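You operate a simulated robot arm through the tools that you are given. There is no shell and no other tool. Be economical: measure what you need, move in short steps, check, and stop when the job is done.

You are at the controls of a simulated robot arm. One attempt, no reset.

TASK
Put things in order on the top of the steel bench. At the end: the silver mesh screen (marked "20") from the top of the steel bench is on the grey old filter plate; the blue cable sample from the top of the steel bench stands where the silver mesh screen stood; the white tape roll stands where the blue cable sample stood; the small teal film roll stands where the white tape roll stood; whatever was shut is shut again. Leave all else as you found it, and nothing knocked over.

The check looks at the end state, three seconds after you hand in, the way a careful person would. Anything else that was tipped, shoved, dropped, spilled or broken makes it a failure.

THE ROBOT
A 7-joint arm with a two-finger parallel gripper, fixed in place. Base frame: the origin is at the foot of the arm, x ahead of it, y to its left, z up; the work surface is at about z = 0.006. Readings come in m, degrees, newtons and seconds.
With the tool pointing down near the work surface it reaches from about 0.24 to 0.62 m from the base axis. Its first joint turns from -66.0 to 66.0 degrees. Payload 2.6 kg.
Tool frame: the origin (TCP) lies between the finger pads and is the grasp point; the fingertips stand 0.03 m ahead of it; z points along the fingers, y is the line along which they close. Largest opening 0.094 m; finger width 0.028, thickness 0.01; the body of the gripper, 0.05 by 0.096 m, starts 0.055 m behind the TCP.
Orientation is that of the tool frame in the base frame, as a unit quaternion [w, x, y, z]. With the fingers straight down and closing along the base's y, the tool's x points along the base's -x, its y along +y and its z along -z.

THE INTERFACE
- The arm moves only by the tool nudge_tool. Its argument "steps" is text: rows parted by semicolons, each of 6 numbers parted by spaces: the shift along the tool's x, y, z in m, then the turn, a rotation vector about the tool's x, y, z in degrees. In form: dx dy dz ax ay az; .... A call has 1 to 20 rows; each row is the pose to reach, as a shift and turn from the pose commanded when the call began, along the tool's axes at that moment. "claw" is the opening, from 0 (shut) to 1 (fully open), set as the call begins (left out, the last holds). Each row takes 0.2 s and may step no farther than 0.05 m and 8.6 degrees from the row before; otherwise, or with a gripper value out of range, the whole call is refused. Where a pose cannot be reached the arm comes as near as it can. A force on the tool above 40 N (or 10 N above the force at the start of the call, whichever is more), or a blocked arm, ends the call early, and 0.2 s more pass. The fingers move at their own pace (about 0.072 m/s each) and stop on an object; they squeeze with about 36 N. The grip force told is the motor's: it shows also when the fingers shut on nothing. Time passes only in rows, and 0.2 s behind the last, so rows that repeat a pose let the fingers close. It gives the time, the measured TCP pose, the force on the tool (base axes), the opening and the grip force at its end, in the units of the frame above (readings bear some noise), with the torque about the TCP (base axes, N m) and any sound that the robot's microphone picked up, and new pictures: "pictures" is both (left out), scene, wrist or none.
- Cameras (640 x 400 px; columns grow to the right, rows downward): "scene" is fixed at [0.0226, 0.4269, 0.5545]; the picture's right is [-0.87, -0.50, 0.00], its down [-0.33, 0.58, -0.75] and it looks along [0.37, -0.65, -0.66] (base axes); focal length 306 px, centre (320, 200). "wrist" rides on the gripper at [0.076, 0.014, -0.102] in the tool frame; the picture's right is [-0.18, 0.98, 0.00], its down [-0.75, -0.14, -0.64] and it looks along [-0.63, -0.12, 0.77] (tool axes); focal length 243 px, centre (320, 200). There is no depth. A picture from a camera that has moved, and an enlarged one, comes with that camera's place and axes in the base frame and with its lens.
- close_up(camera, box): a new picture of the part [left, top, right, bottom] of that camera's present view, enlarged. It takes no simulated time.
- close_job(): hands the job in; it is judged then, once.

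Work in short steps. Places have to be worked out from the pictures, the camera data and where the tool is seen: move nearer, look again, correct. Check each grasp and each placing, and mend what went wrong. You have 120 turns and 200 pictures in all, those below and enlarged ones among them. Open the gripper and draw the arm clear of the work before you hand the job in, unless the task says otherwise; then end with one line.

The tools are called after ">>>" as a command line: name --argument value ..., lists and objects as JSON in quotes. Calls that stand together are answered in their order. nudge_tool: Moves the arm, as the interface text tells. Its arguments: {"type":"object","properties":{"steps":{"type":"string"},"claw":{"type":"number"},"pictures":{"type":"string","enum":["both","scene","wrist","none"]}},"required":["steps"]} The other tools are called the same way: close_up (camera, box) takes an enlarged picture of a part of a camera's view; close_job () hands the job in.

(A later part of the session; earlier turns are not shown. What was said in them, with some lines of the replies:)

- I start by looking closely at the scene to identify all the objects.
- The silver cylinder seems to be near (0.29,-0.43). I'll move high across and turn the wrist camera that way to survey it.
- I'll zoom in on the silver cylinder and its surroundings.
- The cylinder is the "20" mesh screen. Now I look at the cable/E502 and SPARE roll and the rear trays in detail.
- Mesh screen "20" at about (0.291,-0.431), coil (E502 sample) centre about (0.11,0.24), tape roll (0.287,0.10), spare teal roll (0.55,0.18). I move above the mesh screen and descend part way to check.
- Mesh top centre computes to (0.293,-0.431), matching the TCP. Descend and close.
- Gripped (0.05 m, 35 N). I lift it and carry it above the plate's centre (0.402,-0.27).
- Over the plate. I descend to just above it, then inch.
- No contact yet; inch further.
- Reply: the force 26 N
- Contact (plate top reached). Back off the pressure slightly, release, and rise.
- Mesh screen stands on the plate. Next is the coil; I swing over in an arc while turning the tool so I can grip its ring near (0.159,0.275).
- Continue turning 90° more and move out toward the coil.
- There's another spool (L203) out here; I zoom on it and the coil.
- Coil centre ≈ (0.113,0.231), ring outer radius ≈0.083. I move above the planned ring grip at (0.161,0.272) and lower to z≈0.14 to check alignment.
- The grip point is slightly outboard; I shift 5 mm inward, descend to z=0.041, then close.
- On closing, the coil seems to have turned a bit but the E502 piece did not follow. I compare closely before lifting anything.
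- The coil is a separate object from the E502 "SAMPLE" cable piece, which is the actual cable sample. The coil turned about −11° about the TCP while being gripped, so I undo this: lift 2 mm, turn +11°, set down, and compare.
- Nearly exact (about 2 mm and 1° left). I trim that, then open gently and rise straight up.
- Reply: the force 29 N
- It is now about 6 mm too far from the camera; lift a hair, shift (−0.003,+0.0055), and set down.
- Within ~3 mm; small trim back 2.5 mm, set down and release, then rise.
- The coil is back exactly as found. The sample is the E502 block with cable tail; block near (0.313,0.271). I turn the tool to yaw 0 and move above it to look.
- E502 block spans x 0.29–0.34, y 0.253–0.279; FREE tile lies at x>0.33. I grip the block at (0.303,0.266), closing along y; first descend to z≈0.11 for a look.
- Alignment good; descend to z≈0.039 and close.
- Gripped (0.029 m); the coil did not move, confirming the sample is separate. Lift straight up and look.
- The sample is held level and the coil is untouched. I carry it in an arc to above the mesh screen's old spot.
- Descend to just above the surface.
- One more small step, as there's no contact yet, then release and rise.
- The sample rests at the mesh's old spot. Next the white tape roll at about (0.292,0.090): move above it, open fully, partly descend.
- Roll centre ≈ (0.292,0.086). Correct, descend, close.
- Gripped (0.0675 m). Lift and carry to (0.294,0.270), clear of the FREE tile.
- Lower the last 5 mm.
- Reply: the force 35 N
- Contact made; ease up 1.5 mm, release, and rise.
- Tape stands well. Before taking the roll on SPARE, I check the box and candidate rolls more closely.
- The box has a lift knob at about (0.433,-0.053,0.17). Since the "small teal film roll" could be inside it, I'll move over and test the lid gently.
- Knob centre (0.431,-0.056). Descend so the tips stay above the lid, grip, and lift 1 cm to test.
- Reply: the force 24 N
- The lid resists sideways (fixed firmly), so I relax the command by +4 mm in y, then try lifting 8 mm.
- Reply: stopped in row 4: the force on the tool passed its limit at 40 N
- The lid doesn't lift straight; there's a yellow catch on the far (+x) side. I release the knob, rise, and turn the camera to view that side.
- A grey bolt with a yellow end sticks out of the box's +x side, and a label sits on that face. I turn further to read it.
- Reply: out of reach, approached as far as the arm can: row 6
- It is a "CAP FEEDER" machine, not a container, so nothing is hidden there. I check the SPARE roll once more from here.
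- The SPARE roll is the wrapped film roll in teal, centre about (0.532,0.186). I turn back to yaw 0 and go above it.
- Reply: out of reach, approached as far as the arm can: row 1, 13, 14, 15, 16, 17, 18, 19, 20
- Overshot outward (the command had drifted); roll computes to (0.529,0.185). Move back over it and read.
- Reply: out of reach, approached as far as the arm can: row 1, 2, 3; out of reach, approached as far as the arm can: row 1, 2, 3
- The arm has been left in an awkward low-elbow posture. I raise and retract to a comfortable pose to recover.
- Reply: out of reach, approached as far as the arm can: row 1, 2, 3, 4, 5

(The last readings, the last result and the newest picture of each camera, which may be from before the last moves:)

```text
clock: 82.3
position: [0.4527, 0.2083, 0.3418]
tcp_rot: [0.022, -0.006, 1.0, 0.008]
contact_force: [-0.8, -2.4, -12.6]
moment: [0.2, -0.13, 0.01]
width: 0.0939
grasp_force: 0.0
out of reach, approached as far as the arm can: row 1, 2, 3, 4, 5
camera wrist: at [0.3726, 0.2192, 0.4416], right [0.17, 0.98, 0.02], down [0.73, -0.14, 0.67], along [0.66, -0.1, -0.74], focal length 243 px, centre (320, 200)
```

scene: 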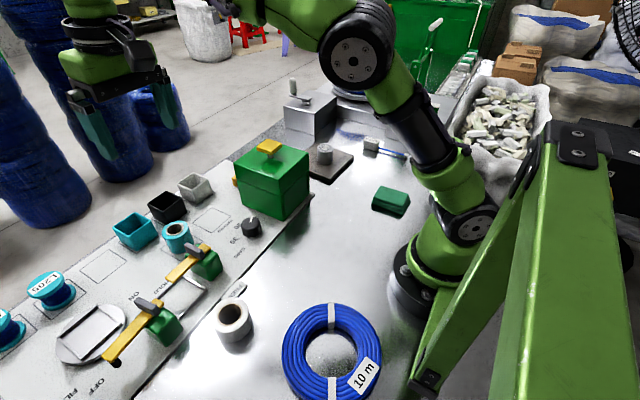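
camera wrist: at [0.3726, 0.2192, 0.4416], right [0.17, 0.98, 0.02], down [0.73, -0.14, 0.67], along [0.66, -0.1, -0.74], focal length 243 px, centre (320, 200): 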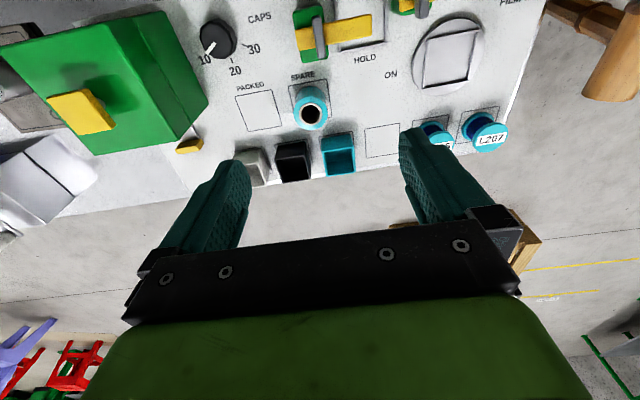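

Recovering. I hold a moment and read the pose and forces.

>>> nudge_tool --steps "0 0 0 0 0 0; 0 0 0 0 0 0" --pictures "none"

>>> close_up --camera "scene" --box '[200, 120, 340, 230]'

```text
clock: 82.9
position: [0.4462, 0.2001, 0.3262]
tcp_rot: [-0.002, -0.001, 1.0, -0.001]
contact_force: [-0.2, -0.7, -0.7]
moment: [-0.03, 0.03, 0.02]
width: 0.0938
grasp_force: 0.1
```

```text
3.64 times, centred on (270, 175) of scene
camera zoom: at [0.0225, 0.4269, 0.5545], right [-0.87, -0.5, 0.0], down [-0.33, 0.58, -0.75], along [0.37, -0.65, -0.66], focal length 1114 px, centre (502, 291)
```

zoom: 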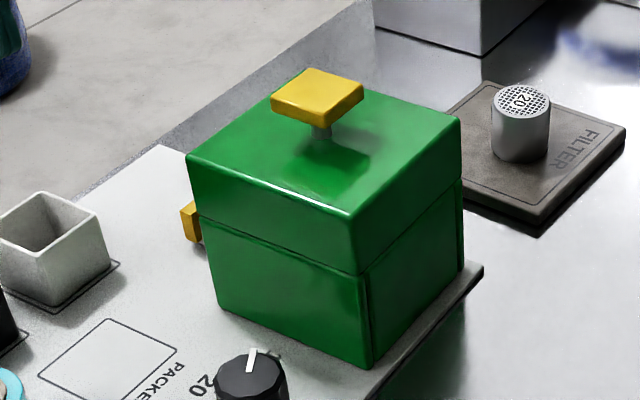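

Everything's unchanged and the arm is settled. Move to above the film roll (0.529,0.185) at z≈0.15.

>>> nudge_tool --steps "-0.025 -0.004 0.02 0 0 0; -0.05 -0.008 0.05 0 0 0; -0.07 -0.012 0.08 0 0 0; -0.083 -0.015 0.11 0 0 0; -0.083 -0.015 0.14 0 0 0; -0.083 -0.015 0.175 0 0 0; -0.083 -0.015 0.175 0 0 0"

```text
clock: 84.5
position: [0.5288, 0.1821, 0.1511]
tcp_rot: [-0.002, 0.0, 1.0, -0.001]
contact_force: [0.1, -0.6, -0.9]
moment: [-0.01, 0.0, 0.02]
width: 0.0937
grasp_force: 0.2
camera wrist: at [0.4536, 0.197, 0.2533], right [0.18, 0.98, 0.0], down [0.76, -0.14, 0.64], along [0.63, -0.12, -0.77], focal length 243 px, centre (320, 200)
```

scene: 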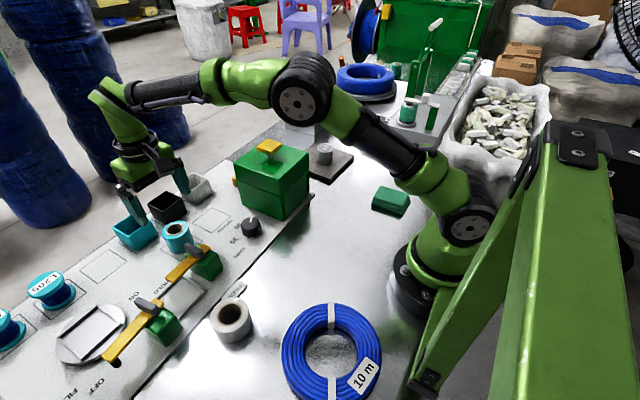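
wrist: 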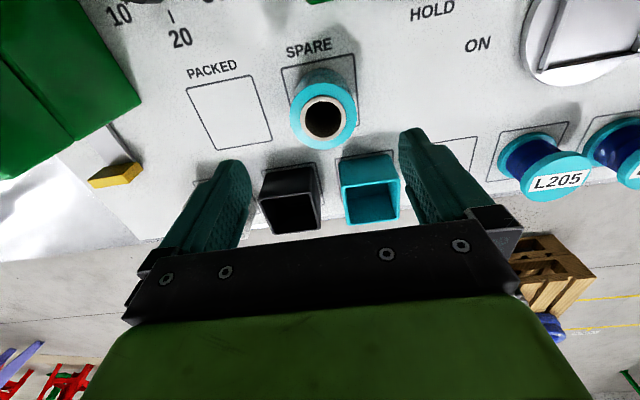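

Roll centre (0.528,0.184) – well aligned. Descend to z≈0.047.

>>> nudge_tool --steps "0.001 0.0015 0.04 0 0 0; 0.001 0.0015 0.075 0 0 0; 0.001 0.0015 0.095 0 0 0; 0.001 0.0015 0.103 0 0 0; 0.001 0.0015 0.103 0 0 0" --pictures "wrist"

```text
clock: 85.7
position: [0.5258, 0.185, 0.0491]
tcp_rot: [-0.002, -0.001, 1.0, -0.001]
contact_force: [-0.1, 0.1, -0.1]
moment: [-0.01, 0.02, 0.02]
width: 0.0941
grasp_force: 0.0
camera wrist: at [0.4511, 0.1998, 0.1505], right [0.18, 0.98, 0.0], down [0.76, -0.14, 0.64], along [0.63, -0.12, -0.77], focal length 243 px, centre (320, 200)
```

wrist: 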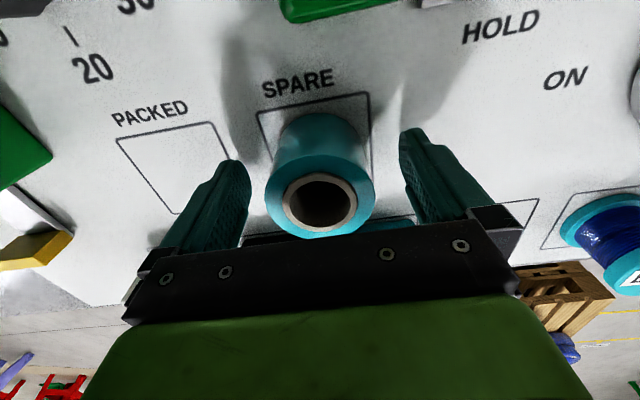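

Fingers straddle the roll. Close and lift.

>>> nudge_tool --steps "0 0 0 0 0 0; 0 0 0 0 0 0; 0 0 0 0 0 0; 0 0 0 0 0 0; 0 0 0 0 0 0" --claw 0 --pictures "none"

>>> nudge_tool --steps "0 0 -0.02 0 0 0; 0 0 -0.05 0 0 0; 0 0 -0.09 0 0 0; 0 0 -0.13 0 0 0; 0 0 -0.15 0 0 0; 0 0 -0.15 0 0 0"

```text
clock: 86.9
position: [0.5264, 0.1855, 0.0483]
tcp_rot: [-0.003, -0.001, 1.0, -0.001]
contact_force: [-0.4, -0.1, 0.5]
moment: [0.03, 0.01, 0.01]
width: 0.0552
grasp_force: 35.4
```

```text
clock: 88.3
position: [0.5293, 0.1866, 0.199]
tcp_rot: [-0.003, -0.001, 1.0, -0.002]
contact_force: [0.4, -0.3, -1.3]
moment: [-0.01, -0.01, 0.01]
width: 0.0551
grasp_force: 36.3
camera wrist: at [0.4548, 0.2005, 0.3016], right [0.18, 0.98, 0.0], down [0.76, -0.14, 0.64], along [0.63, -0.12, -0.77], focal length 243 px, centre (320, 200)
```

scene: 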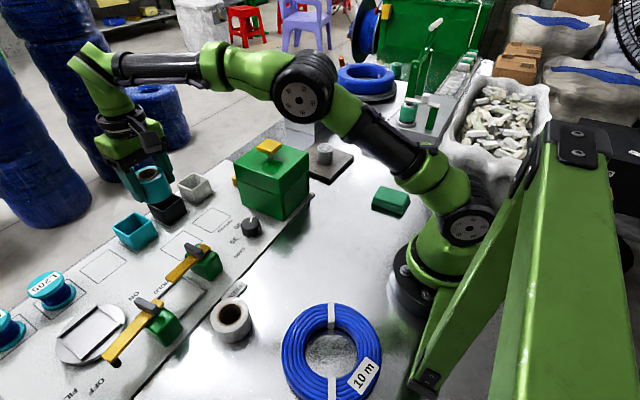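
wrist: 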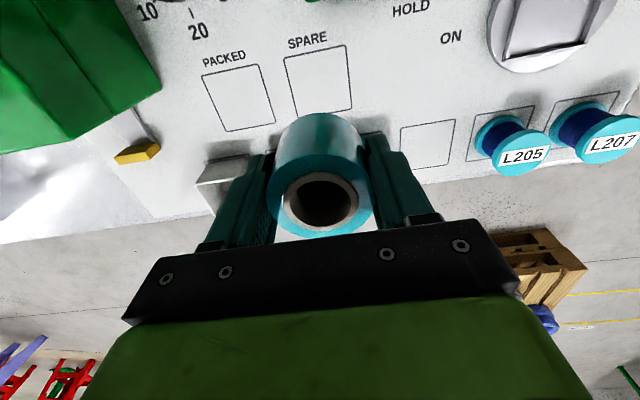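

Held. Carry it to above the tape roll's old spot (0.292,0.0855).

>>> nudge_tool --steps "0.035 -0.0145 -0.01 0 0 0; 0.07 -0.029 -0.01 0 0 0; 0.105 -0.0435 -0.01 0 0 0; 0.14 -0.0585 -0.01 0 0 0; 0.175 -0.0735 0 0 0 0; 0.21 -0.0875 0 0 0 0; 0.236 -0.1005 0 0 0 0; 0.236 -0.1005 0.04 0 0 0; 0.236 -0.1005 0.08 0 0 0; 0.236 -0.1005 0.11 0 0 0; 0.236 -0.1005 0.11 0 0 0"

```text
clock: 90.7
position: [0.2918, 0.0852, 0.0865]
tcp_rot: [-0.004, -0.001, 1.0, 0.0]
contact_force: [-0.6, 0.8, -1.5]
moment: [0.01, 0.0, 0.01]
width: 0.0553
grasp_force: 35.7
camera wrist: at [0.217, 0.0992, 0.1901], right [0.18, 0.98, 0.0], down [0.76, -0.14, 0.64], along [0.63, -0.12, -0.77], focal length 243 px, centre (320, 200)
```

scene: 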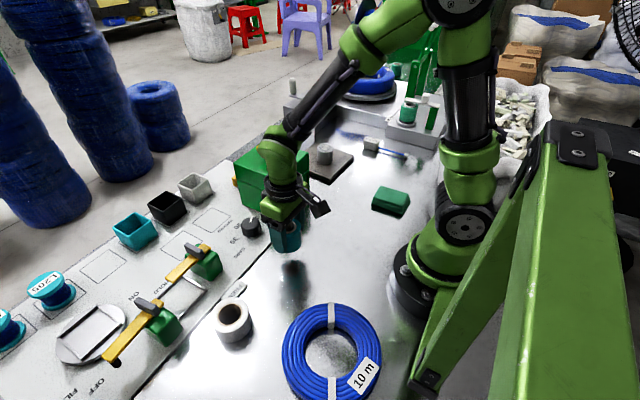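
wrist: 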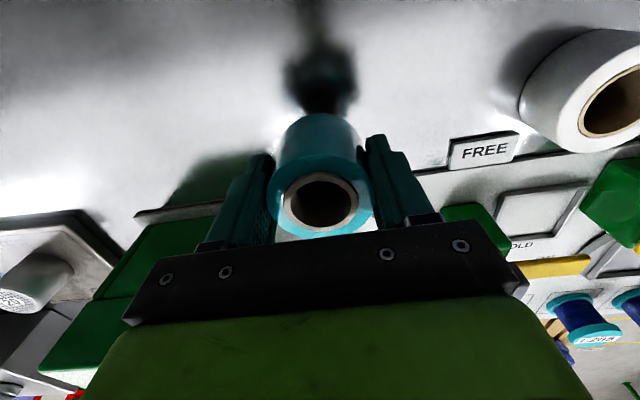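

Lower to near the surface, then inch.

>>> nudge_tool --steps "0 0 0.02 0 0 0; 0 0 0.035 0 0 0; 0 0 0.0405 0 0 0; 0 0 0.0405 0 0 0" --pictures "none"

>>> nudge_tool --steps "0 0 0.001 0 0 0; 0 0 0.002 0 0 0; 0 0 0.002 0 0 0" --pictures "none"

```text
clock: 91.7
position: [0.2917, 0.0843, 0.0483]
tcp_rot: [-0.002, -0.001, 1.0, -0.002]
contact_force: [-0.3, 0.4, -0.6]
moment: [-0.02, 0.0, 0.0]
width: 0.0552
grasp_force: 35.8
```

```text
clock: 92.5
position: [0.2923, 0.0823, 0.0468]
tcp_rot: [-0.002, -0.001, 1.0, -0.001]
contact_force: [-0.2, 0.0, -0.3]
moment: [-0.01, 0.0, -0.01]
width: 0.0551
grasp_force: 35.9
```

>>> nudge_tool --steps "0 0 0.001 0 0 0; 0 0 0.002 0 0 0; 0 0 0.003 0 0 0; 0 0 0.003 0 0 0" --pictures "none"

```text
clock: 93.5
position: [0.2911, 0.0839, 0.0441]
tcp_rot: [-0.003, -0.001, 1.0, -0.001]
contact_force: [0.4, 0.6, -1.9]
moment: [-0.01, 0.02, -0.02]
width: 0.0551
grasp_force: 35.5
```

>>> nudge_tool --steps "0 0 0.001 0 0 0; 0 0 0.002 0 0 0; 0 0 0.002 0 0 0" --pictures "none"

```text
clock: 94.3
position: [0.2903, 0.084, 0.0426]
tcp_rot: [-0.004, -0.001, 1.0, 0.0]
contact_force: [-1.0, -0.3, -1.0]
moment: [-0.02, 0.0, -0.02]
width: 0.0551
grasp_force: 36.2
```

>>> nudge_tool --steps "0 0 0.001 0 0 0; 0 0 0.0015 0 0 0; 0 0 0.0015 0 0 0" --pictures "scene"

>>> close_up --camera "scene" --box '[230, 190, 350, 290]'

```text
clock: 95.1
position: [0.2918, 0.0844, 0.0416]
tcp_rot: [-0.002, -0.001, 1.0, -0.001]
contact_force: [-1.8, -2.8, 15.7]
moment: [0.09, 0.21, 0.06]
width: 0.0553
grasp_force: 36.2
```

scene: 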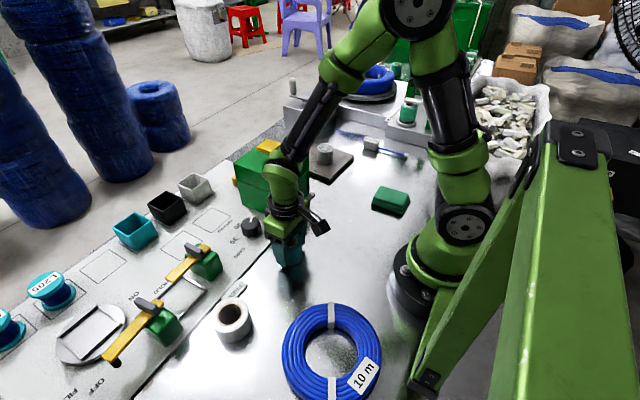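

```text
4.00 times, centred on (290, 240) of scene
camera zoom: at [0.0225, 0.4269, 0.5546], right [-0.87, -0.5, 0.0], down [-0.33, 0.58, -0.75], along [0.37, -0.65, -0.66], focal length 1226 px, centre (440, 40)
```

zoom: 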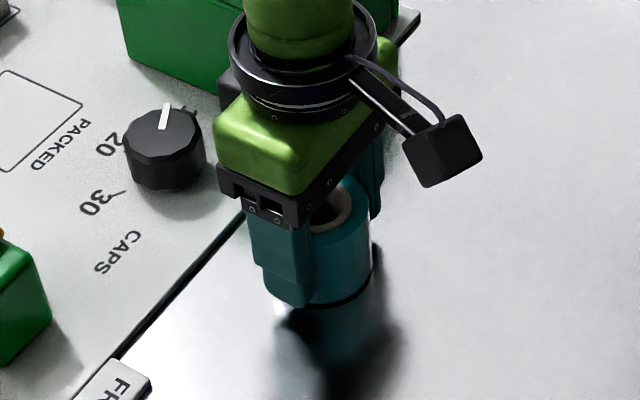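

Contact. Release and rise high, clear of the work.

>>> nudge_tool --steps "0 0 0 0 0 0; 0 0 0 0 0 0; 0 0 0 0 0 0; 0 0 -0.03 0 0 0; 0 0 -0.07 0 0 0; 0 0 -0.11 0 0 0; 0 0 -0.15 0 0 0; 0 0 -0.19 0 0 0; 0 0 -0.23 0 0 0; 0 0 -0.27 0 0 0; -0.04 0 -0.29 0 0 0; -0.08 0 -0.29 0 0 0; -0.08 0 -0.29 0 0 0" --claw 1

>>> close_up --camera "scene" --box '[170, 100, 450, 400]'

```text
clock: 97.9
position: [0.3731, 0.0849, 0.3304]
tcp_rot: [-0.002, 0.0, 1.0, -0.002]
contact_force: [0.3, -0.4, 0.1]
moment: [0.0, -0.02, -0.03]
width: 0.0941
grasp_force: 0.1
camera wrist: at [0.2985, 0.0993, 0.433], right [0.18, 0.98, 0.0], down [0.76, -0.14, 0.64], along [0.63, -0.12, -0.77], focal length 243 px, centre (320, 200)
```

scene: 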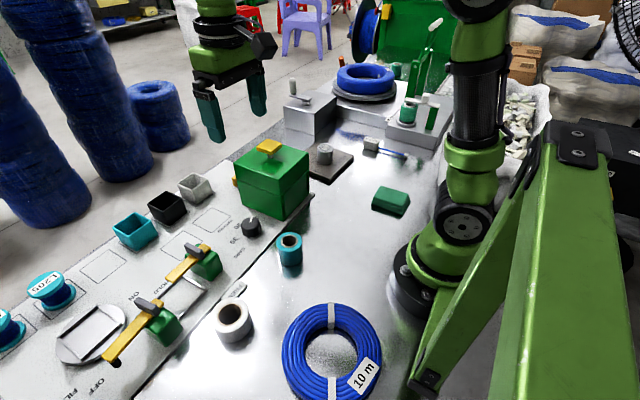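
wrist: 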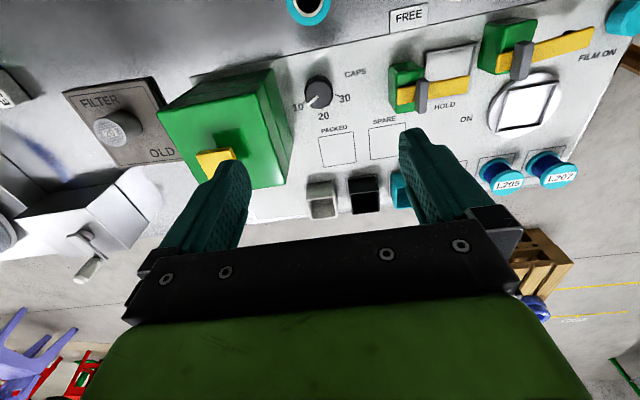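

```text
1.33 times, centred on (310, 250) of scene
camera zoom: at [0.0226, 0.4269, 0.5545], right [-0.87, -0.5, 0.0], down [-0.33, 0.58, -0.75], along [0.37, -0.65, -0.66], focal length 409 px, centre (333, 133)
```

zoom: 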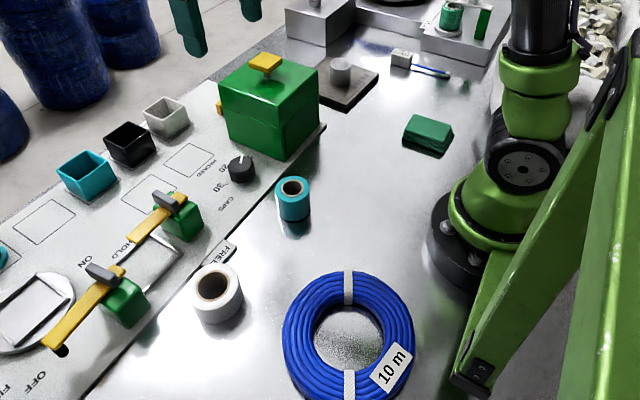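

All four items stand in place, the coil and everything else look as found, the gripper is open and clear. Handing in.

>>> close_job

```text
The job is handed in.
```

I handed the job in with all four pieces placed: the mesh screen "20" on the old filter plate, the E502 cable sample on the screen's old spot, the white tape roll on the sample's old spot, and the teal film roll from SPARE on the tape's old spot. I gripped the 10 m coil by mistake and set it back within a few millimetres. I also tugged the cap feeder's knob, thinking it might be a lid, but it stayed shut; nothing was knocked over.
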